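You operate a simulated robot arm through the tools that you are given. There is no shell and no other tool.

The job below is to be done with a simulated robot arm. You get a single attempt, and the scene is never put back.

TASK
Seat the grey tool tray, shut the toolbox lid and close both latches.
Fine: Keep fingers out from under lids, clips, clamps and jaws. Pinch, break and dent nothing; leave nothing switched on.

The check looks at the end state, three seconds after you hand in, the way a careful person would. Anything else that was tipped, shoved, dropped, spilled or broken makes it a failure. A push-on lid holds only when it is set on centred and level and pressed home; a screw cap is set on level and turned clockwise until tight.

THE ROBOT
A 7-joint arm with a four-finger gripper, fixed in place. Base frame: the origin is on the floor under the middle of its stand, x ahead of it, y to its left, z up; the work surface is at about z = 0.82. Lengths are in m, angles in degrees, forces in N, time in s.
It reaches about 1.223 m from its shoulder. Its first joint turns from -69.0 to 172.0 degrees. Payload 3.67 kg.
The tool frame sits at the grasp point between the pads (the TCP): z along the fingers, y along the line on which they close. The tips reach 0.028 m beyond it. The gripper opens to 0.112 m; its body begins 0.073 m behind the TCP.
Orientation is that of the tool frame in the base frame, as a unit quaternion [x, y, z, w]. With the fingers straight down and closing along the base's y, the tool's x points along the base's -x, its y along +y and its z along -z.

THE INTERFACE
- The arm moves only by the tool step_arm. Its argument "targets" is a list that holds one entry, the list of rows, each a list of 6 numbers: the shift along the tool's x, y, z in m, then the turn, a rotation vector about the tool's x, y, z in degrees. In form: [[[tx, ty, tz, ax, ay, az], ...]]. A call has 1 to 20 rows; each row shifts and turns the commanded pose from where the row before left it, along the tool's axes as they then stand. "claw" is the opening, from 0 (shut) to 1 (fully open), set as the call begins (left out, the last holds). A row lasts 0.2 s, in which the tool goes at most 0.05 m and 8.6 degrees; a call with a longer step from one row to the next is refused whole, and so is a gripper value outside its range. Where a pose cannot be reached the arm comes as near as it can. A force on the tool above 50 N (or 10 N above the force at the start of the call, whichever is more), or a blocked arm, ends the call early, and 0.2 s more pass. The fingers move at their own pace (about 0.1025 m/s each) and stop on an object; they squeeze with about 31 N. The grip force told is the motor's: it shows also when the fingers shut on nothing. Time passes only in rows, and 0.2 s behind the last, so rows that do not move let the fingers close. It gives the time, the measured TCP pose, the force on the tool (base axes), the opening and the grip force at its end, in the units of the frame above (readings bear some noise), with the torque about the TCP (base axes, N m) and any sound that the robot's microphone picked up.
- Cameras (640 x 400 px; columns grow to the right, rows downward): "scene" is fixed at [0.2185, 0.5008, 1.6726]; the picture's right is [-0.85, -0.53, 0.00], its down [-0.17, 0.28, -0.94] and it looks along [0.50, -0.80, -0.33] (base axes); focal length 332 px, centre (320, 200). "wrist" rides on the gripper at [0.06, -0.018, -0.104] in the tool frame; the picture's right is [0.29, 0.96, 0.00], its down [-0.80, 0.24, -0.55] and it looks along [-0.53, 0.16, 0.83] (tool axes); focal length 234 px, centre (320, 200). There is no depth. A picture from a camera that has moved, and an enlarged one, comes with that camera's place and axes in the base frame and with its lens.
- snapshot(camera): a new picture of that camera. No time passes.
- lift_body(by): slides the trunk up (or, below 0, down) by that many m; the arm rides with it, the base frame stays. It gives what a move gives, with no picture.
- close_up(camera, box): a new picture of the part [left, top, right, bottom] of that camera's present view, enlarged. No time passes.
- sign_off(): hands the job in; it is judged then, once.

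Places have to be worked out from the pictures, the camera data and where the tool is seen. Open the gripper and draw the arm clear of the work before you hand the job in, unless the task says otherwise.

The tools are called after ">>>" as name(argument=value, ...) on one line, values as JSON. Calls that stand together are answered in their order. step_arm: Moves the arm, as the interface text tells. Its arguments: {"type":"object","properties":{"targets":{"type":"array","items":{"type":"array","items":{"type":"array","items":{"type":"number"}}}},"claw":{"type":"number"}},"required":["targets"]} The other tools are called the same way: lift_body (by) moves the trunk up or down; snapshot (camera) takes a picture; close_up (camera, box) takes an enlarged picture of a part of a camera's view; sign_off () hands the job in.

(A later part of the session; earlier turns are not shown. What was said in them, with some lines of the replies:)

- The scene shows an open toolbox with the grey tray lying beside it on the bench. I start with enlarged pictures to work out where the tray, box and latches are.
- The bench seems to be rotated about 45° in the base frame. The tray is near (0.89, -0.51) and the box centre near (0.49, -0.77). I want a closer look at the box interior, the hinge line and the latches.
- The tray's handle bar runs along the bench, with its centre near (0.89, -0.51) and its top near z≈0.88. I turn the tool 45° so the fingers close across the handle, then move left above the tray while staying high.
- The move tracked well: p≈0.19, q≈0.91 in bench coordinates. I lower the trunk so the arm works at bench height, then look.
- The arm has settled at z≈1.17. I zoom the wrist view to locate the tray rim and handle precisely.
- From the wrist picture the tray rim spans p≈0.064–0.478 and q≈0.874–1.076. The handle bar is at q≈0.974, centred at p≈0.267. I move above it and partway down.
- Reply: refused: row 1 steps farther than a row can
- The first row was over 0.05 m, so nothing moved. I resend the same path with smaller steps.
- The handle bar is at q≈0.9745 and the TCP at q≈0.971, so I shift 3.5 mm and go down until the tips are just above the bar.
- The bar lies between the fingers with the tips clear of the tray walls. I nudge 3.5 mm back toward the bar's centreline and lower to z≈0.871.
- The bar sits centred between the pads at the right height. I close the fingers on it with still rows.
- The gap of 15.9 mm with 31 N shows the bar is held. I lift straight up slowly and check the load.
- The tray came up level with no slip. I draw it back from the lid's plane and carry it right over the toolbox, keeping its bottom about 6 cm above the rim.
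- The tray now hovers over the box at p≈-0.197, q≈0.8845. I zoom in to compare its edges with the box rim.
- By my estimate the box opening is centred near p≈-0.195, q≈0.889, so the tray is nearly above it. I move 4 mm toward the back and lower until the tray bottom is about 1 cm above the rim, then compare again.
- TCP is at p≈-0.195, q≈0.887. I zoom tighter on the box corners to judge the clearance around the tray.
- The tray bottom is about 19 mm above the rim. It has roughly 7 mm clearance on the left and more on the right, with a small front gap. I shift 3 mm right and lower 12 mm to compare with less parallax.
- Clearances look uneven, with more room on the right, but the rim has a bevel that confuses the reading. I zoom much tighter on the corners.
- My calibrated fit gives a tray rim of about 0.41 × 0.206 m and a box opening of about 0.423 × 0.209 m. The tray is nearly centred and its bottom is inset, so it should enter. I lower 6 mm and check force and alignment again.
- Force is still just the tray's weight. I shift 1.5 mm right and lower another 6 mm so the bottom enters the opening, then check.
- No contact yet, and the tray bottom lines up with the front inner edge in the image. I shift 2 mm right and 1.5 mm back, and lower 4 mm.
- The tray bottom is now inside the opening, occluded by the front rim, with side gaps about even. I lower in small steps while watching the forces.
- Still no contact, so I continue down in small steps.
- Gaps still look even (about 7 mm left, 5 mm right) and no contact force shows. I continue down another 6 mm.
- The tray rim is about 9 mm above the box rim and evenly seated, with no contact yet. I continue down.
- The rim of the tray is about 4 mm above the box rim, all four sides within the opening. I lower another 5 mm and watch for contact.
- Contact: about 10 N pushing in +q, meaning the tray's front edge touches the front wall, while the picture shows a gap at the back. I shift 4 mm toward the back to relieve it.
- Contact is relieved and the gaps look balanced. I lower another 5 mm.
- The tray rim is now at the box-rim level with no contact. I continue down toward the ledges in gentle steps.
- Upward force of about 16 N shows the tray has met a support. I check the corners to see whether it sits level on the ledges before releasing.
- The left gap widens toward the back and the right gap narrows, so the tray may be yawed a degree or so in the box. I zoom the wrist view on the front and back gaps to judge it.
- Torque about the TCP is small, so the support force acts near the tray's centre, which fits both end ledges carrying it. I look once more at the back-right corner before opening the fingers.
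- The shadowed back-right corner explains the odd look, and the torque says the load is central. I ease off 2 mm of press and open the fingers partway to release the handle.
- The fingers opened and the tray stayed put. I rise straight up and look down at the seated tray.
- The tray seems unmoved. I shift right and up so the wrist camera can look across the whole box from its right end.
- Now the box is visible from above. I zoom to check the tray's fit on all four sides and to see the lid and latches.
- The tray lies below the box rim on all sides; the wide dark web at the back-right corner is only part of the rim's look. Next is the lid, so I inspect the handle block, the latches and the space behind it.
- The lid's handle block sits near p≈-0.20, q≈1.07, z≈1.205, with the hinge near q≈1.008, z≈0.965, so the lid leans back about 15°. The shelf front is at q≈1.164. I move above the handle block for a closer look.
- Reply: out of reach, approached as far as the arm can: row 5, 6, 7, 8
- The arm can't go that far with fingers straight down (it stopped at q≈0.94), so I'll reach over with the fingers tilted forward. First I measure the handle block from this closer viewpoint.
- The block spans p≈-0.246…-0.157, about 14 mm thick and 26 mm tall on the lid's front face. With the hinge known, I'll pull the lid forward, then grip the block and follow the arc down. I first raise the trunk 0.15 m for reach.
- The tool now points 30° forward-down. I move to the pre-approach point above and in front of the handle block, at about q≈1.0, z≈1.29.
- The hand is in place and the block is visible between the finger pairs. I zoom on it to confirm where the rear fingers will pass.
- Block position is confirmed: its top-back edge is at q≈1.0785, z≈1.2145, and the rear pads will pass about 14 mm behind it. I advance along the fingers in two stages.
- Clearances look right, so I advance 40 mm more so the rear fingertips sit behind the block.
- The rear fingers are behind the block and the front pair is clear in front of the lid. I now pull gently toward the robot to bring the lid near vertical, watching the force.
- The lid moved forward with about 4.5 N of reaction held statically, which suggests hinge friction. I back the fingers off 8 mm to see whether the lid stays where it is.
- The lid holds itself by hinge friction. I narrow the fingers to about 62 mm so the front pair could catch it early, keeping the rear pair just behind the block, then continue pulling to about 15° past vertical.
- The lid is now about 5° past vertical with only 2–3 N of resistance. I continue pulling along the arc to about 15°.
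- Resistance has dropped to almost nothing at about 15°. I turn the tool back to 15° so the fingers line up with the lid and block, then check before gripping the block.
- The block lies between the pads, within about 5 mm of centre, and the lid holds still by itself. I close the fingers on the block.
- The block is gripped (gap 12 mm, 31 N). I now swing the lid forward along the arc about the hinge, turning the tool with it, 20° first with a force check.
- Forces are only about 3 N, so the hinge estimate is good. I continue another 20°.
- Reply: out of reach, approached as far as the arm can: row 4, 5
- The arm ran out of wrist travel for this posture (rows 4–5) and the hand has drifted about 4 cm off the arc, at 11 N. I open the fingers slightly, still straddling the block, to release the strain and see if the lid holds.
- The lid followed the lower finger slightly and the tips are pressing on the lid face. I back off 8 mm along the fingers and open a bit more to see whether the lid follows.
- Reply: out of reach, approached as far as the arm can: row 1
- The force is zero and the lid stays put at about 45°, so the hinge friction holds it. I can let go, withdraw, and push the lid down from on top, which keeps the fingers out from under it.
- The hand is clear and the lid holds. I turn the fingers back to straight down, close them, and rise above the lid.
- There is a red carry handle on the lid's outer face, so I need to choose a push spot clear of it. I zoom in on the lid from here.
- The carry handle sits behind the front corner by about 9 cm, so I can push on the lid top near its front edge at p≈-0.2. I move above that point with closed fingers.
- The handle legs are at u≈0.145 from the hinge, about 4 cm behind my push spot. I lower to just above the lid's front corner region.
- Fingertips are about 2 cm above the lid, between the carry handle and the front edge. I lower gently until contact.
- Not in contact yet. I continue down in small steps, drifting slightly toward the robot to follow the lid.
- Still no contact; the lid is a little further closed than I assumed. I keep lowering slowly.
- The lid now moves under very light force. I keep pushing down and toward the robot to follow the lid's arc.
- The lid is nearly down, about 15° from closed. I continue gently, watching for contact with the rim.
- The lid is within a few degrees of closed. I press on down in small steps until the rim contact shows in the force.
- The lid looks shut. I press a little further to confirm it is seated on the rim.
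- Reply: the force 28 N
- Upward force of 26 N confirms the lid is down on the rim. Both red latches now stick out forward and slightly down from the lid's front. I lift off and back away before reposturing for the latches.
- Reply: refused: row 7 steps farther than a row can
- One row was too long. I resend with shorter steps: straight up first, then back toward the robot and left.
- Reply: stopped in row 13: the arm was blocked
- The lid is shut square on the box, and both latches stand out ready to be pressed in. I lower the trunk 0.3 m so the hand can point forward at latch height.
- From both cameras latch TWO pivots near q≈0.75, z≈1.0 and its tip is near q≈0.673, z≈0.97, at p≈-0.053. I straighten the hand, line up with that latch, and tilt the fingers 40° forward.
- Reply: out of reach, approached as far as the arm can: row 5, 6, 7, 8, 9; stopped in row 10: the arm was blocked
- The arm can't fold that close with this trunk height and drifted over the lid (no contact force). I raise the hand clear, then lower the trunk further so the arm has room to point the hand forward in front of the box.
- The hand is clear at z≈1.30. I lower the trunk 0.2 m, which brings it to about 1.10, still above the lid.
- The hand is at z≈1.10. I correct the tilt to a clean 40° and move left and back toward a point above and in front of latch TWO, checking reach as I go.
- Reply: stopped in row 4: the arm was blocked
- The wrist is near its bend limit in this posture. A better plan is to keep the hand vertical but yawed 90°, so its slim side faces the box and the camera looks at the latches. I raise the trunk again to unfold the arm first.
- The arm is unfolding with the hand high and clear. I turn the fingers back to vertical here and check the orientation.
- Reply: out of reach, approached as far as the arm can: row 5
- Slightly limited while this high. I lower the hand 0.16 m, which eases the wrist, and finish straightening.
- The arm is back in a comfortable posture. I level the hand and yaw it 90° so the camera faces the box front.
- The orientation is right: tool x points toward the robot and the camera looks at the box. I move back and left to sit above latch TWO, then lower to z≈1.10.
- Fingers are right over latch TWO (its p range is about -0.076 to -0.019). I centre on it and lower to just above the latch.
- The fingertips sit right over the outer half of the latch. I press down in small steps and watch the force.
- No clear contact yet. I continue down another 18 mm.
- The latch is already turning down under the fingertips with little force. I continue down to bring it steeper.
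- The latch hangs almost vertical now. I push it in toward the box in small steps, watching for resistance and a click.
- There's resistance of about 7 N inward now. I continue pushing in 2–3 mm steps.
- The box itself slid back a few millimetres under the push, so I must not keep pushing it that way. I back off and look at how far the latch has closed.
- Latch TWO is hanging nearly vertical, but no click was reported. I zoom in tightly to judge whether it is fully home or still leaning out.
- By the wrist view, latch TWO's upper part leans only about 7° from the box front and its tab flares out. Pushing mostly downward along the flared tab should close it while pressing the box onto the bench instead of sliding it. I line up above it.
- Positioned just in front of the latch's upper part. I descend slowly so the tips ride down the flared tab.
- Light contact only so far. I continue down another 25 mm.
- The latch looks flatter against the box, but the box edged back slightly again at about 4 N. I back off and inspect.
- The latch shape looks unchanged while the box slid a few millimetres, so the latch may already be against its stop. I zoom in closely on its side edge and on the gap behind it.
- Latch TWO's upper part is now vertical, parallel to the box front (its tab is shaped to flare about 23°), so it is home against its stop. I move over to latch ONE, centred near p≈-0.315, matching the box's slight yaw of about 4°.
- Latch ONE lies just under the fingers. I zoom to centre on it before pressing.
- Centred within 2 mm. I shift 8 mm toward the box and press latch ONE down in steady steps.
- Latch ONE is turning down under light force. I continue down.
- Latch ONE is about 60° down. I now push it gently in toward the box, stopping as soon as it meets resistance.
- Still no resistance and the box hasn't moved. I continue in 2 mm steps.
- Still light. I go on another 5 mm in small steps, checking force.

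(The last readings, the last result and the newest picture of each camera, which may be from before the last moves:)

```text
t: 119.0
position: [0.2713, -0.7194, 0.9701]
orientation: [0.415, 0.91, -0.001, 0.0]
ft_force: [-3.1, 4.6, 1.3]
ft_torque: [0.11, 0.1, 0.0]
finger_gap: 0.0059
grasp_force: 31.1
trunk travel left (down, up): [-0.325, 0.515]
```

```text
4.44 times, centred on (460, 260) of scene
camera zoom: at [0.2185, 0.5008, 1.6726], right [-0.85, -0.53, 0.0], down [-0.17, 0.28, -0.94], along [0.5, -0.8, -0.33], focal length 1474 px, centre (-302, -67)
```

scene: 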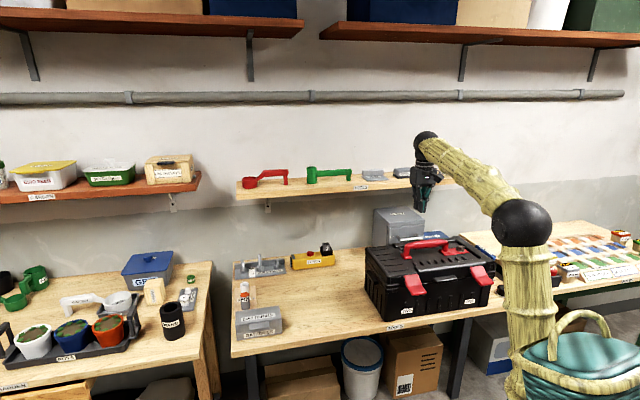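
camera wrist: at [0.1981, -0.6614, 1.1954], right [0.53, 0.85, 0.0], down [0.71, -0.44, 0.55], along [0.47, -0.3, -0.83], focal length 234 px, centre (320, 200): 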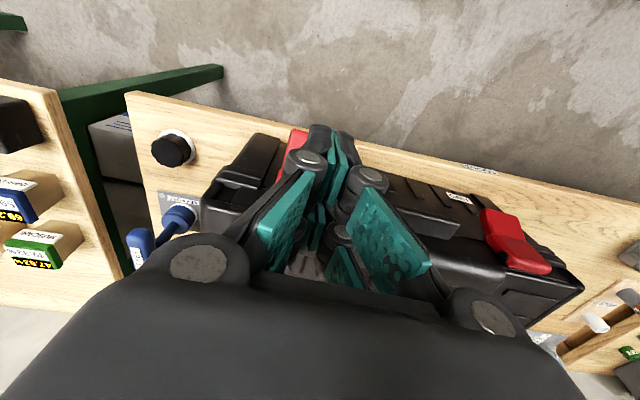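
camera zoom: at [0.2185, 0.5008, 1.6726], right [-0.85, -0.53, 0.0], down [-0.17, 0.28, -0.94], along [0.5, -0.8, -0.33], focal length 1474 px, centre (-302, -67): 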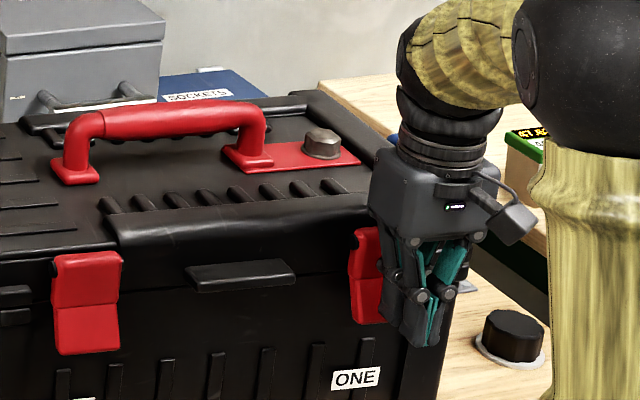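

Resistance of about 5 N appeared sharply, with the box still in place, so the latch has met its stop. I back off and compare its angle with latch TWO.

>>> step_arm(targets=[[[0.006, 0, 0, 0, 0, 0], [0.012, 0, 0, 0, 0, 0], [0.012, 0, -0.02, 0, 0, 0], [0, 0, -0.04, 0, 0, 0], [0, 0, -0.04, 0, 0, 0], [0, 0.035, -0.03, 0, 0, 0], [0, 0.04, 0, 0, 0, 0], [0, 0.04, 0, 0, 0, 0], [0, 0, 0, 0, 0, 0]]])

>>> close_up(camera="scene", box=[350, 215, 510, 335])

>>> close_up(camera="scene", box=[466, 260, 486, 276])

>>> close_up(camera="scene", box=[466, 272, 486, 288])

>>> snapshot(camera="wrist")

```text
t: 121.0
position: [0.3399, -0.6171, 1.0985]
orientation: [0.415, 0.91, -0.001, -0.001]
ft_force: [0.3, 0.2, 0.4]
ft_torque: [-0.02, 0.0, -0.04]
finger_gap: 0.0001
grasp_force: 30.9
trunk travel left (down, up): [-0.325, 0.515]
```

```text
3.33 times, centred on (430, 275) of scene
camera zoom: at [0.2185, 0.5008, 1.6726], right [-0.85, -0.53, 0.0], down [-0.17, 0.28, -0.94], along [0.5, -0.8, -0.33], focal length 1105 px, centre (-47, -50)
```

zoom: 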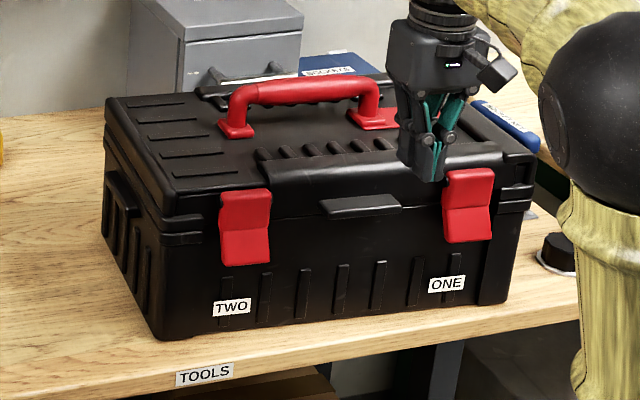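

```text
16.00 times, centred on (476, 268) of scene
camera zoom: at [0.2185, 0.5008, 1.6726], right [-0.85, -0.53, 0.0], down [-0.17, 0.28, -0.94], along [0.5, -0.8, -0.33], focal length 5305 px, centre (-2176, -888)
```

zoom: 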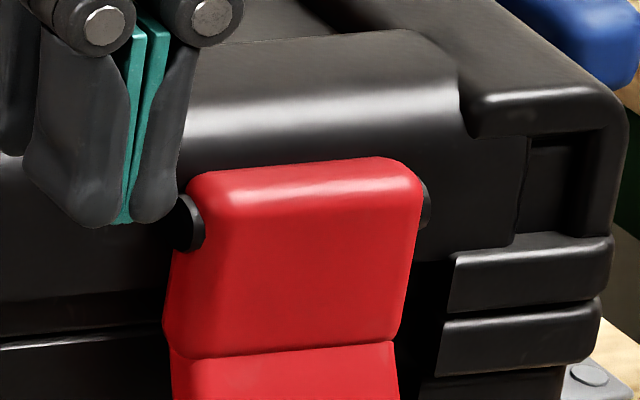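

```text
16.00 times, centred on (476, 280) of scene
camera zoom: at [0.2185, 0.5008, 1.6726], right [-0.85, -0.53, 0.0], down [-0.17, 0.28, -0.94], along [0.5, -0.8, -0.33], focal length 5305 px, centre (-2176, -1080)
```

zoom: 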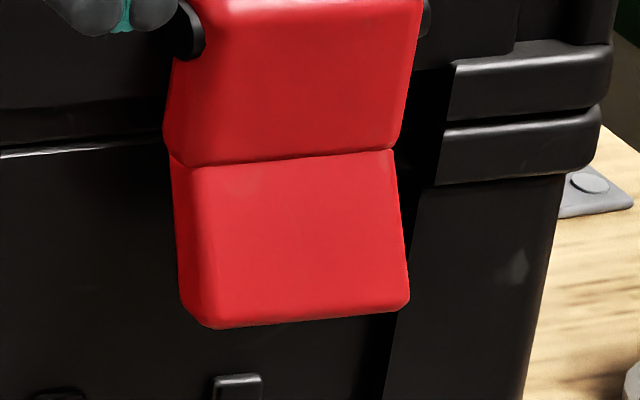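

```text
taken
camera wrist: at [0.2881, -0.5849, 1.2019], right [0.53, 0.85, 0.0], down [0.7, -0.44, 0.55], along [0.47, -0.3, -0.83], focal length 234 px, centre (320, 200)
```

wrist: 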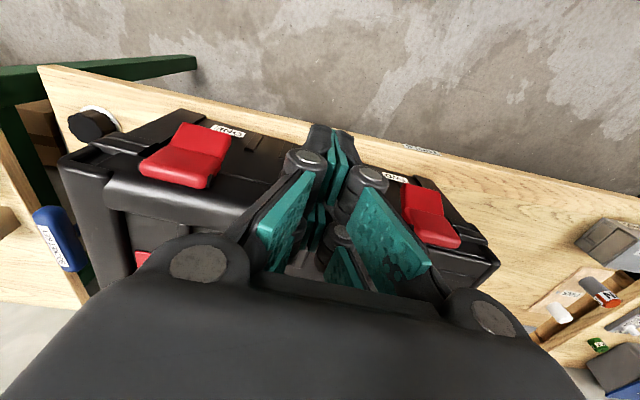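

Both latches now hang vertical against the box front with matching tab angles. The box is turned about 4° with its right end forward, so I'll press latch ONE home once more. That applies firm pressure and also eases the box back square.

>>> step_arm(targets=[[[0.003, -0.039, 0, 0, 0, 0], [0.002, -0.039, 0, 0, 0, 0], [0, -0.039, 0, 0, 0, 0], [0, 0, 0.035, 0, 0, 0], [0, 0, 0.035, 0, 0, 0], [0, 0, 0.035, 0, 0, 0], [0, 0, 0.026, 0, 0, 0], [0, 0, 0, 0, 0, 0]]])

>>> close_up(camera="scene", box=[400, 215, 520, 305])

```text
t: 122.8
position: [0.2484, -0.6965, 0.9683]
orientation: [0.415, 0.91, -0.001, 0.0]
ft_force: [0.5, 0.3, -0.8]
ft_torque: [-0.04, 0.05, 0.0]
finger_gap: 0.0
grasp_force: 30.8
trunk travel left (down, up): [-0.325, 0.515]
```

```text
4.44 times, centred on (460, 260) of scene
camera zoom: at [0.2185, 0.5008, 1.6726], right [-0.85, -0.53, 0.0], down [-0.17, 0.28, -0.94], along [0.5, -0.8, -0.33], focal length 1474 px, centre (-302, -67)
```

zoom: 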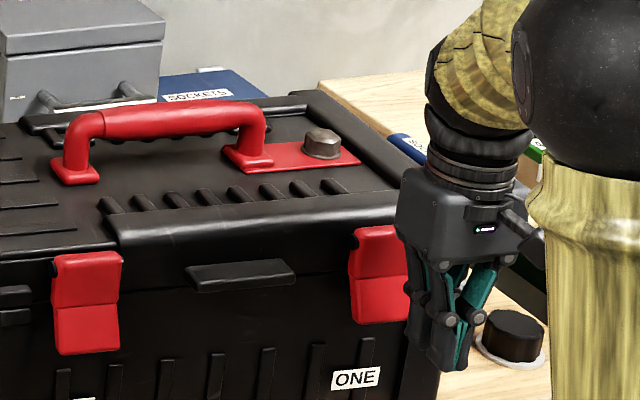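

The hand is in front of latch ONE with clear space. I approach and press gently, watching force and any sound.

>>> step_arm(targets=[[[-0.01, 0, 0, 0, 0, 0], [-0.01, 0, 0, 0, 0, 0], [-0.006, 0, 0, 0, 0, 0], [-0.003, 0, 0, 0, 0, 0], [-0.003, 0, 0, 0, 0, 0], [-0.003, 0, 0, 0, 0, 0], [0, 0, 0, 0, 0, 0]]])

>>> close_up(camera="scene", box=[400, 215, 520, 305])

```text
t: 124.3
position: [0.2705, -0.7208, 0.9688]
orientation: [0.414, 0.91, 0.0, 0.0]
ft_force: [-6.6, 5.8, 6.4]
ft_torque: [0.08, 0.02, -0.05]
finger_gap: 0.006
grasp_force: 31.0
trunk travel left (down, up): [-0.325, 0.515]
```

```text
4.44 times, centred on (460, 260) of scene
camera zoom: at [0.2185, 0.5008, 1.6726], right [-0.85, -0.53, 0.0], down [-0.17, 0.28, -0.94], along [0.5, -0.8, -0.33], focal length 1474 px, centre (-302, -67)
```

zoom: 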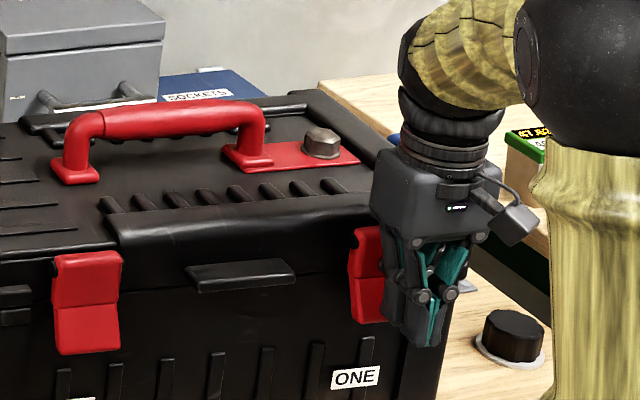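

9 N of resistance and the box hasn't moved. I press a few millimetres more.

>>> step_arm(targets=[[[-0.002, 0, 0.001, 0, 0, 0], [-0.002, 0, 0.001, 0, 0, 0], [-0.002, 0, 0.001, 0, 0, 0], [0, 0, 0, 0, 0, 0]]])

>>> close_up(camera="scene", box=[400, 215, 520, 305])

```text
t: 125.3
position: [0.2736, -0.7247, 0.9651]
orientation: [0.415, 0.91, -0.002, -0.001]
ft_force: [-8.1, 4.9, 8.0]
ft_torque: [-0.03, 0.01, -0.03]
finger_gap: 0.006
grasp_force: 30.4
trunk travel left (down, up): [-0.325, 0.515]
```

```text
4.44 times, centred on (460, 260) of scene
camera zoom: at [0.2185, 0.5008, 1.6726], right [-0.85, -0.53, 0.0], down [-0.17, 0.28, -0.94], along [0.5, -0.8, -0.33], focal length 1474 px, centre (-302, -67)
```

zoom: 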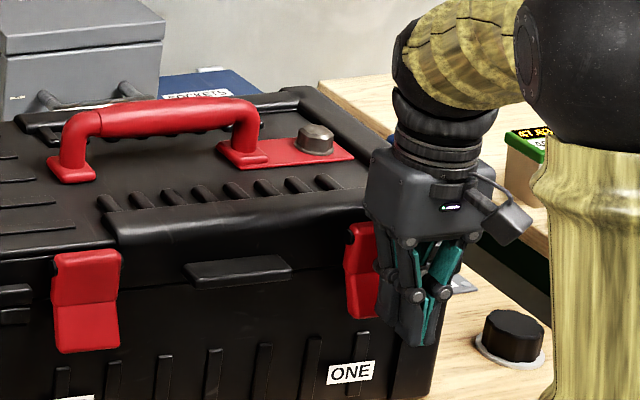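

The box's right end is easing back square while the latch stays put under 9 N. I continue a little to undo the yaw.

>>> step_arm(targets=[[[-0.003, 0, 0, 0, 0, 0], [-0.003, 0, 0, 0, 0, -0.5], [-0.003, 0, 0, 0, 0, -0.5], [-0.003, 0, 0, 0, 0, -0.5], [0, 0, 0, 0, 0, 0]]])

>>> close_up(camera="scene", box=[350, 215, 510, 335])

```text
t: 126.5
position: [0.2827, -0.7331, 0.9662]
orientation: [0.403, 0.915, -0.001, -0.001]
ft_force: [-7.1, 6.5, 6.1]
ft_torque: [0.01, 0.08, 0.04]
finger_gap: 0.0061
grasp_force: 30.4
trunk travel left (down, up): [-0.325, 0.515]
```

```text
3.33 times, centred on (430, 275) of scene
camera zoom: at [0.2185, 0.5008, 1.6726], right [-0.85, -0.53, 0.0], down [-0.17, 0.28, -0.94], along [0.5, -0.8, -0.33], focal length 1105 px, centre (-47, -50)
```

zoom: 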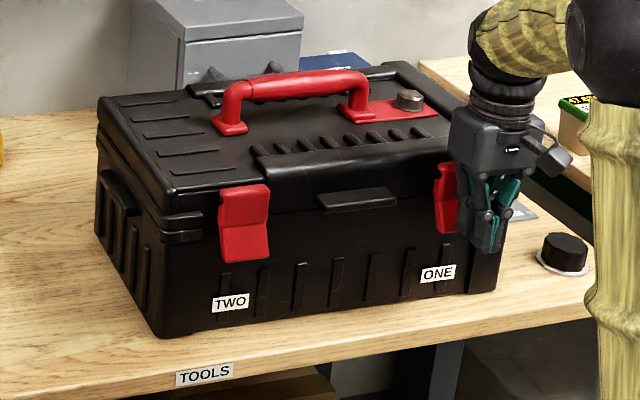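

The box is now nearly square again and within about 1 cm of its original place. I back away from latch ONE and inspect both latches.

>>> step_arm(targets=[[[0.006, 0, 0, 0, 0, 0], [0.012, 0, 0, 0, 0, 0], [0.015, 0, 0, 0, 0, 0], [0.01, 0, -0.02, 0, 0, 0], [0, 0, -0.04, 0, 0, 0], [0, 0, -0.04, 0, 0, 0], [0, 0, -0.04, 0, 0, 0], [0, 0.02, -0.04, 0, 0, 0], [0, 0.02, -0.04, 0, 0, 0], [0, 0, 0, 0, 0, 0]]])

>>> close_up(camera="scene", box=[350, 215, 510, 335])

>>> close_up(camera="scene", box=[460, 258, 484, 288])

>>> close_up(camera="scene", box=[396, 264, 420, 294])

>>> snapshot(camera="wrist")

```text
t: 128.8
position: [0.2853, -0.6775, 1.1817]
orientation: [0.402, 0.915, -0.001, -0.002]
ft_force: [0.4, 0.6, 0.8]
ft_torque: [-0.01, -0.02, 0.0]
finger_gap: 0.0
grasp_force: 31.0
trunk travel left (down, up): [-0.325, 0.515]
```

```text
3.33 times, centred on (430, 275) of scene
camera zoom: at [0.2185, 0.5008, 1.6726], right [-0.85, -0.53, 0.0], down [-0.17, 0.28, -0.94], along [0.5, -0.8, -0.33], focal length 1105 px, centre (-47, -50)
```

zoom: 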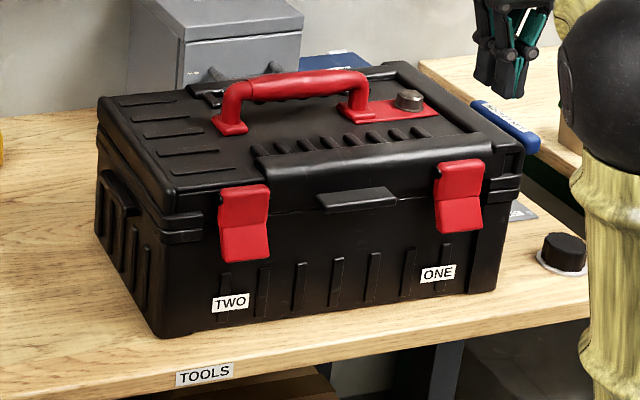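

```text
13.33 times, centred on (472, 273) of scene
camera zoom: at [0.2185, 0.5008, 1.6726], right [-0.85, -0.53, 0.0], down [-0.17, 0.28, -0.94], along [0.5, -0.8, -0.33], focal length 4420 px, centre (-1707, -773)
```

zoom: 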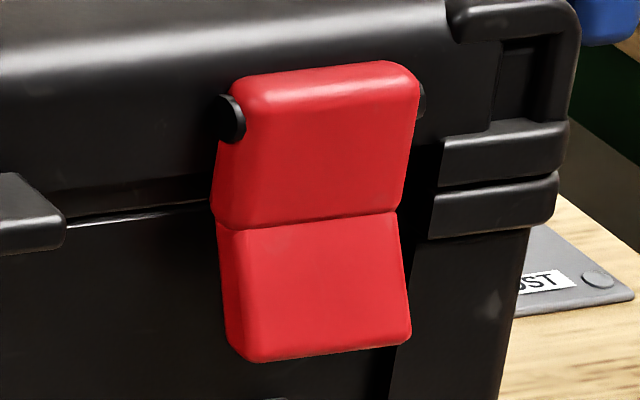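

```text
13.33 times, centred on (408, 279) of scene
camera zoom: at [0.2185, 0.5008, 1.6726], right [-0.85, -0.53, 0.0], down [-0.17, 0.28, -0.94], along [0.5, -0.8, -0.33], focal length 4420 px, centre (-853, -853)
```

zoom: 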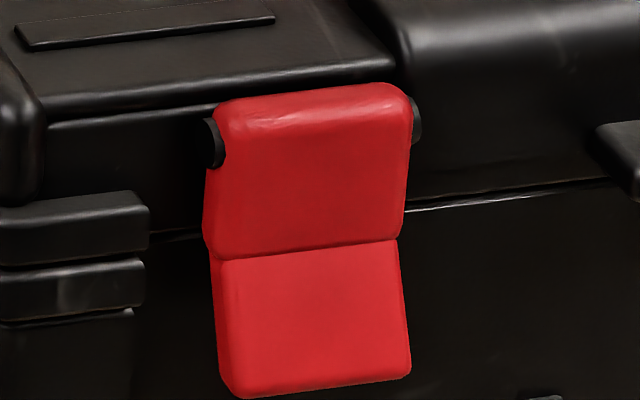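

```text
taken
camera wrist: at [0.2315, -0.6444, 1.2858], right [0.51, 0.86, 0.0], down [0.72, -0.43, 0.55], along [0.47, -0.28, -0.83], focal length 234 px, centre (320, 200)
```

wrist: 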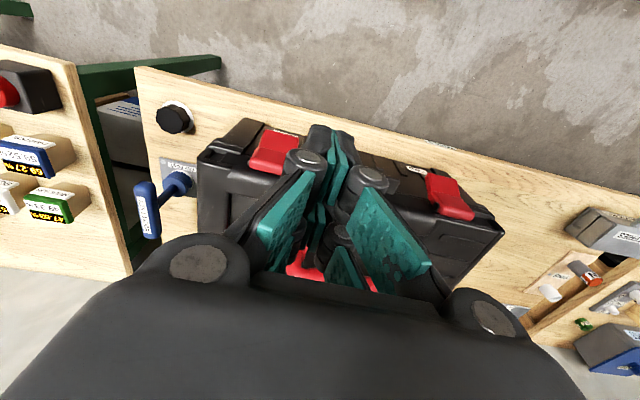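

Both latches measure vertical (within about 1°) with identical tab angles, the lid seam is even, and the socket key and other items haven't moved. I open the gripper and rise clear.

>>> step_arm(targets=[[[0, 0, -0.04, 0, 0, 0], [0, 0, -0.04, 0, 0, 0], [0, 0, -0.04, 0, 0, 0], [0, 0, -0.04, 0, 0, 0], [0, 0, 0, 0, 0, 0], [0, 0, 0, 0, 0, 0]]], claw=1.0)

>>> lift_body(by=0.3)

>>> snapshot(camera="scene")

>>> snapshot(camera="wrist")

```text
t: 130.2
position: [0.2841, -0.6755, 1.346]
orientation: [0.403, 0.915, 0.0, -0.001]
ft_force: [-0.4, 0.5, 0.0]
ft_torque: [0.0, 0.0, -0.01]
finger_gap: 0.1121
grasp_force: 0.1
trunk travel left (down, up): [-0.325, 0.515]
```

```text
t: 133.2
position: [0.2828, -0.6759, 1.6456]
orientation: [0.403, 0.915, -0.001, -0.001]
ft_force: [0.5, 0.3, 0.2]
ft_torque: [-0.02, 0.01, -0.02]
finger_gap: 0.1122
grasp_force: 0.1
trunk travel left (down, up): [-0.625, 0.215]
```

```text
taken
```

scene: 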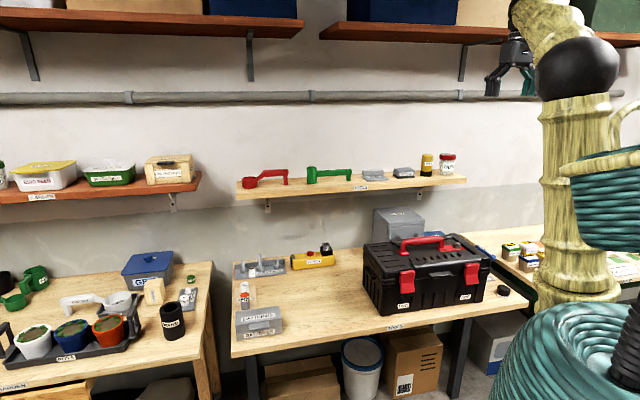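

```text
taken
camera wrist: at [0.2294, -0.6438, 1.7489], right [0.51, 0.86, 0.0], down [0.72, -0.43, 0.55], along [0.47, -0.28, -0.83], focal length 234 px, centre (320, 200)
```

wrist: 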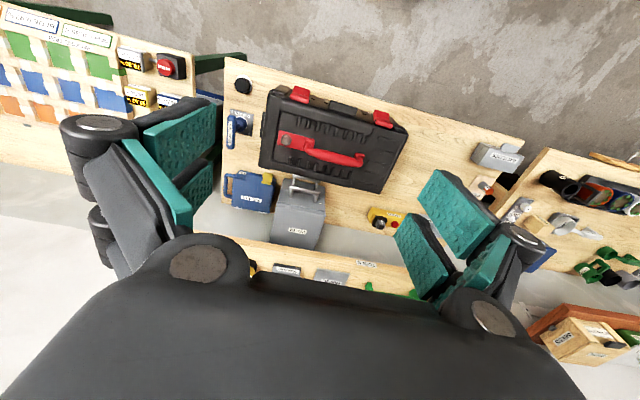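

Everything else on the benches and shelf looks as it did at the start. I take one last close look at the box and its neighbours before handing in.

>>> close_up(camera="scene", box=[355, 205, 515, 325])

>>> close_up(camera="wrist", box=[210, 60, 430, 260])

>>> close_up(camera="scene", box=[225, 160, 385, 340])

```text
3.33 times, centred on (435, 265) of scene
camera zoom: at [0.2185, 0.5008, 1.6726], right [-0.85, -0.53, 0.0], down [-0.17, 0.28, -0.94], along [0.5, -0.8, -0.33], focal length 1105 px, centre (-63, -17)
```

zoom: 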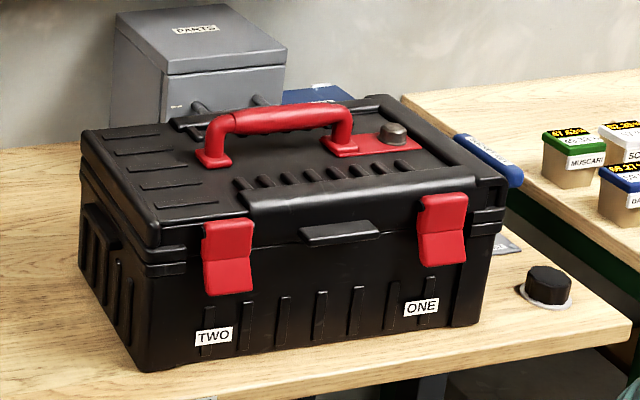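

```text
2.00 times, centred on (320, 160) of wrist
camera zoom: at [0.2294, -0.6438, 1.7489], right [0.51, 0.86, 0.0], down [0.72, -0.43, 0.55], along [0.47, -0.28, -0.83], focal length 468 px, centre (320, 280)
```

zoom: 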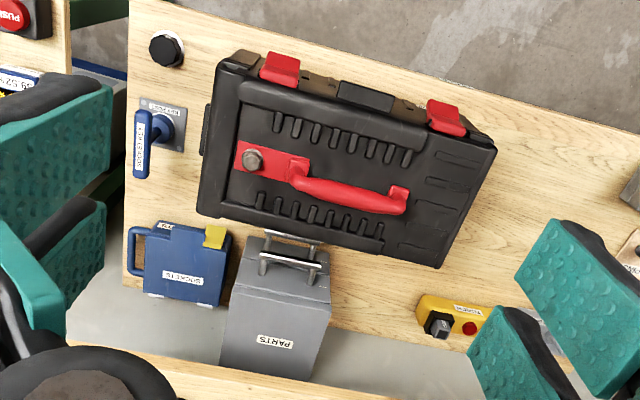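

```text
2.22 times, centred on (305, 250) of scene
camera zoom: at [0.2185, 0.5008, 1.6726], right [-0.85, -0.53, 0.0], down [-0.17, 0.28, -0.94], along [0.5, -0.8, -0.33], focal length 737 px, centre (353, 89)
```

zoom: 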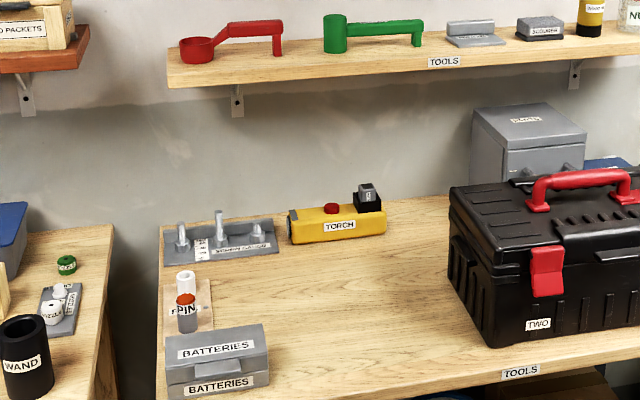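

The tray is seated, the lid is shut with an even seam, and both red latches are flat against the box front. The torch, batteries, pins, parts case and socket key are where they were, and the gripper is open and clear. I hand in.

>>> sign_off()

```text
The job is handed in.
```

I seated the grey tray, shut the toolbox lid and pressed both latches down, then opened the gripper, moved the arm clear and handed in.

- **Tray:** it rests on the ledges just below the box rim. Releasing it caused no movement.
- **Lid:** it is down on the rim, with an even seam all along the front.
- **Latches:** both are vertical against the box front, within about 1° by the pictures. I heard no click from either one, so I can't confirm they locked. I pressed each with about 12 N and neither moved further.
- **Box position:** while I was pulling the lid over, the box slid about 3 cm toward the robot. I pushed it back, and it now sits about 1 cm from where it started and about 1° off square.
- **Other items:** nothing else on the bench or shelf looked moved, and nothing was switched on.
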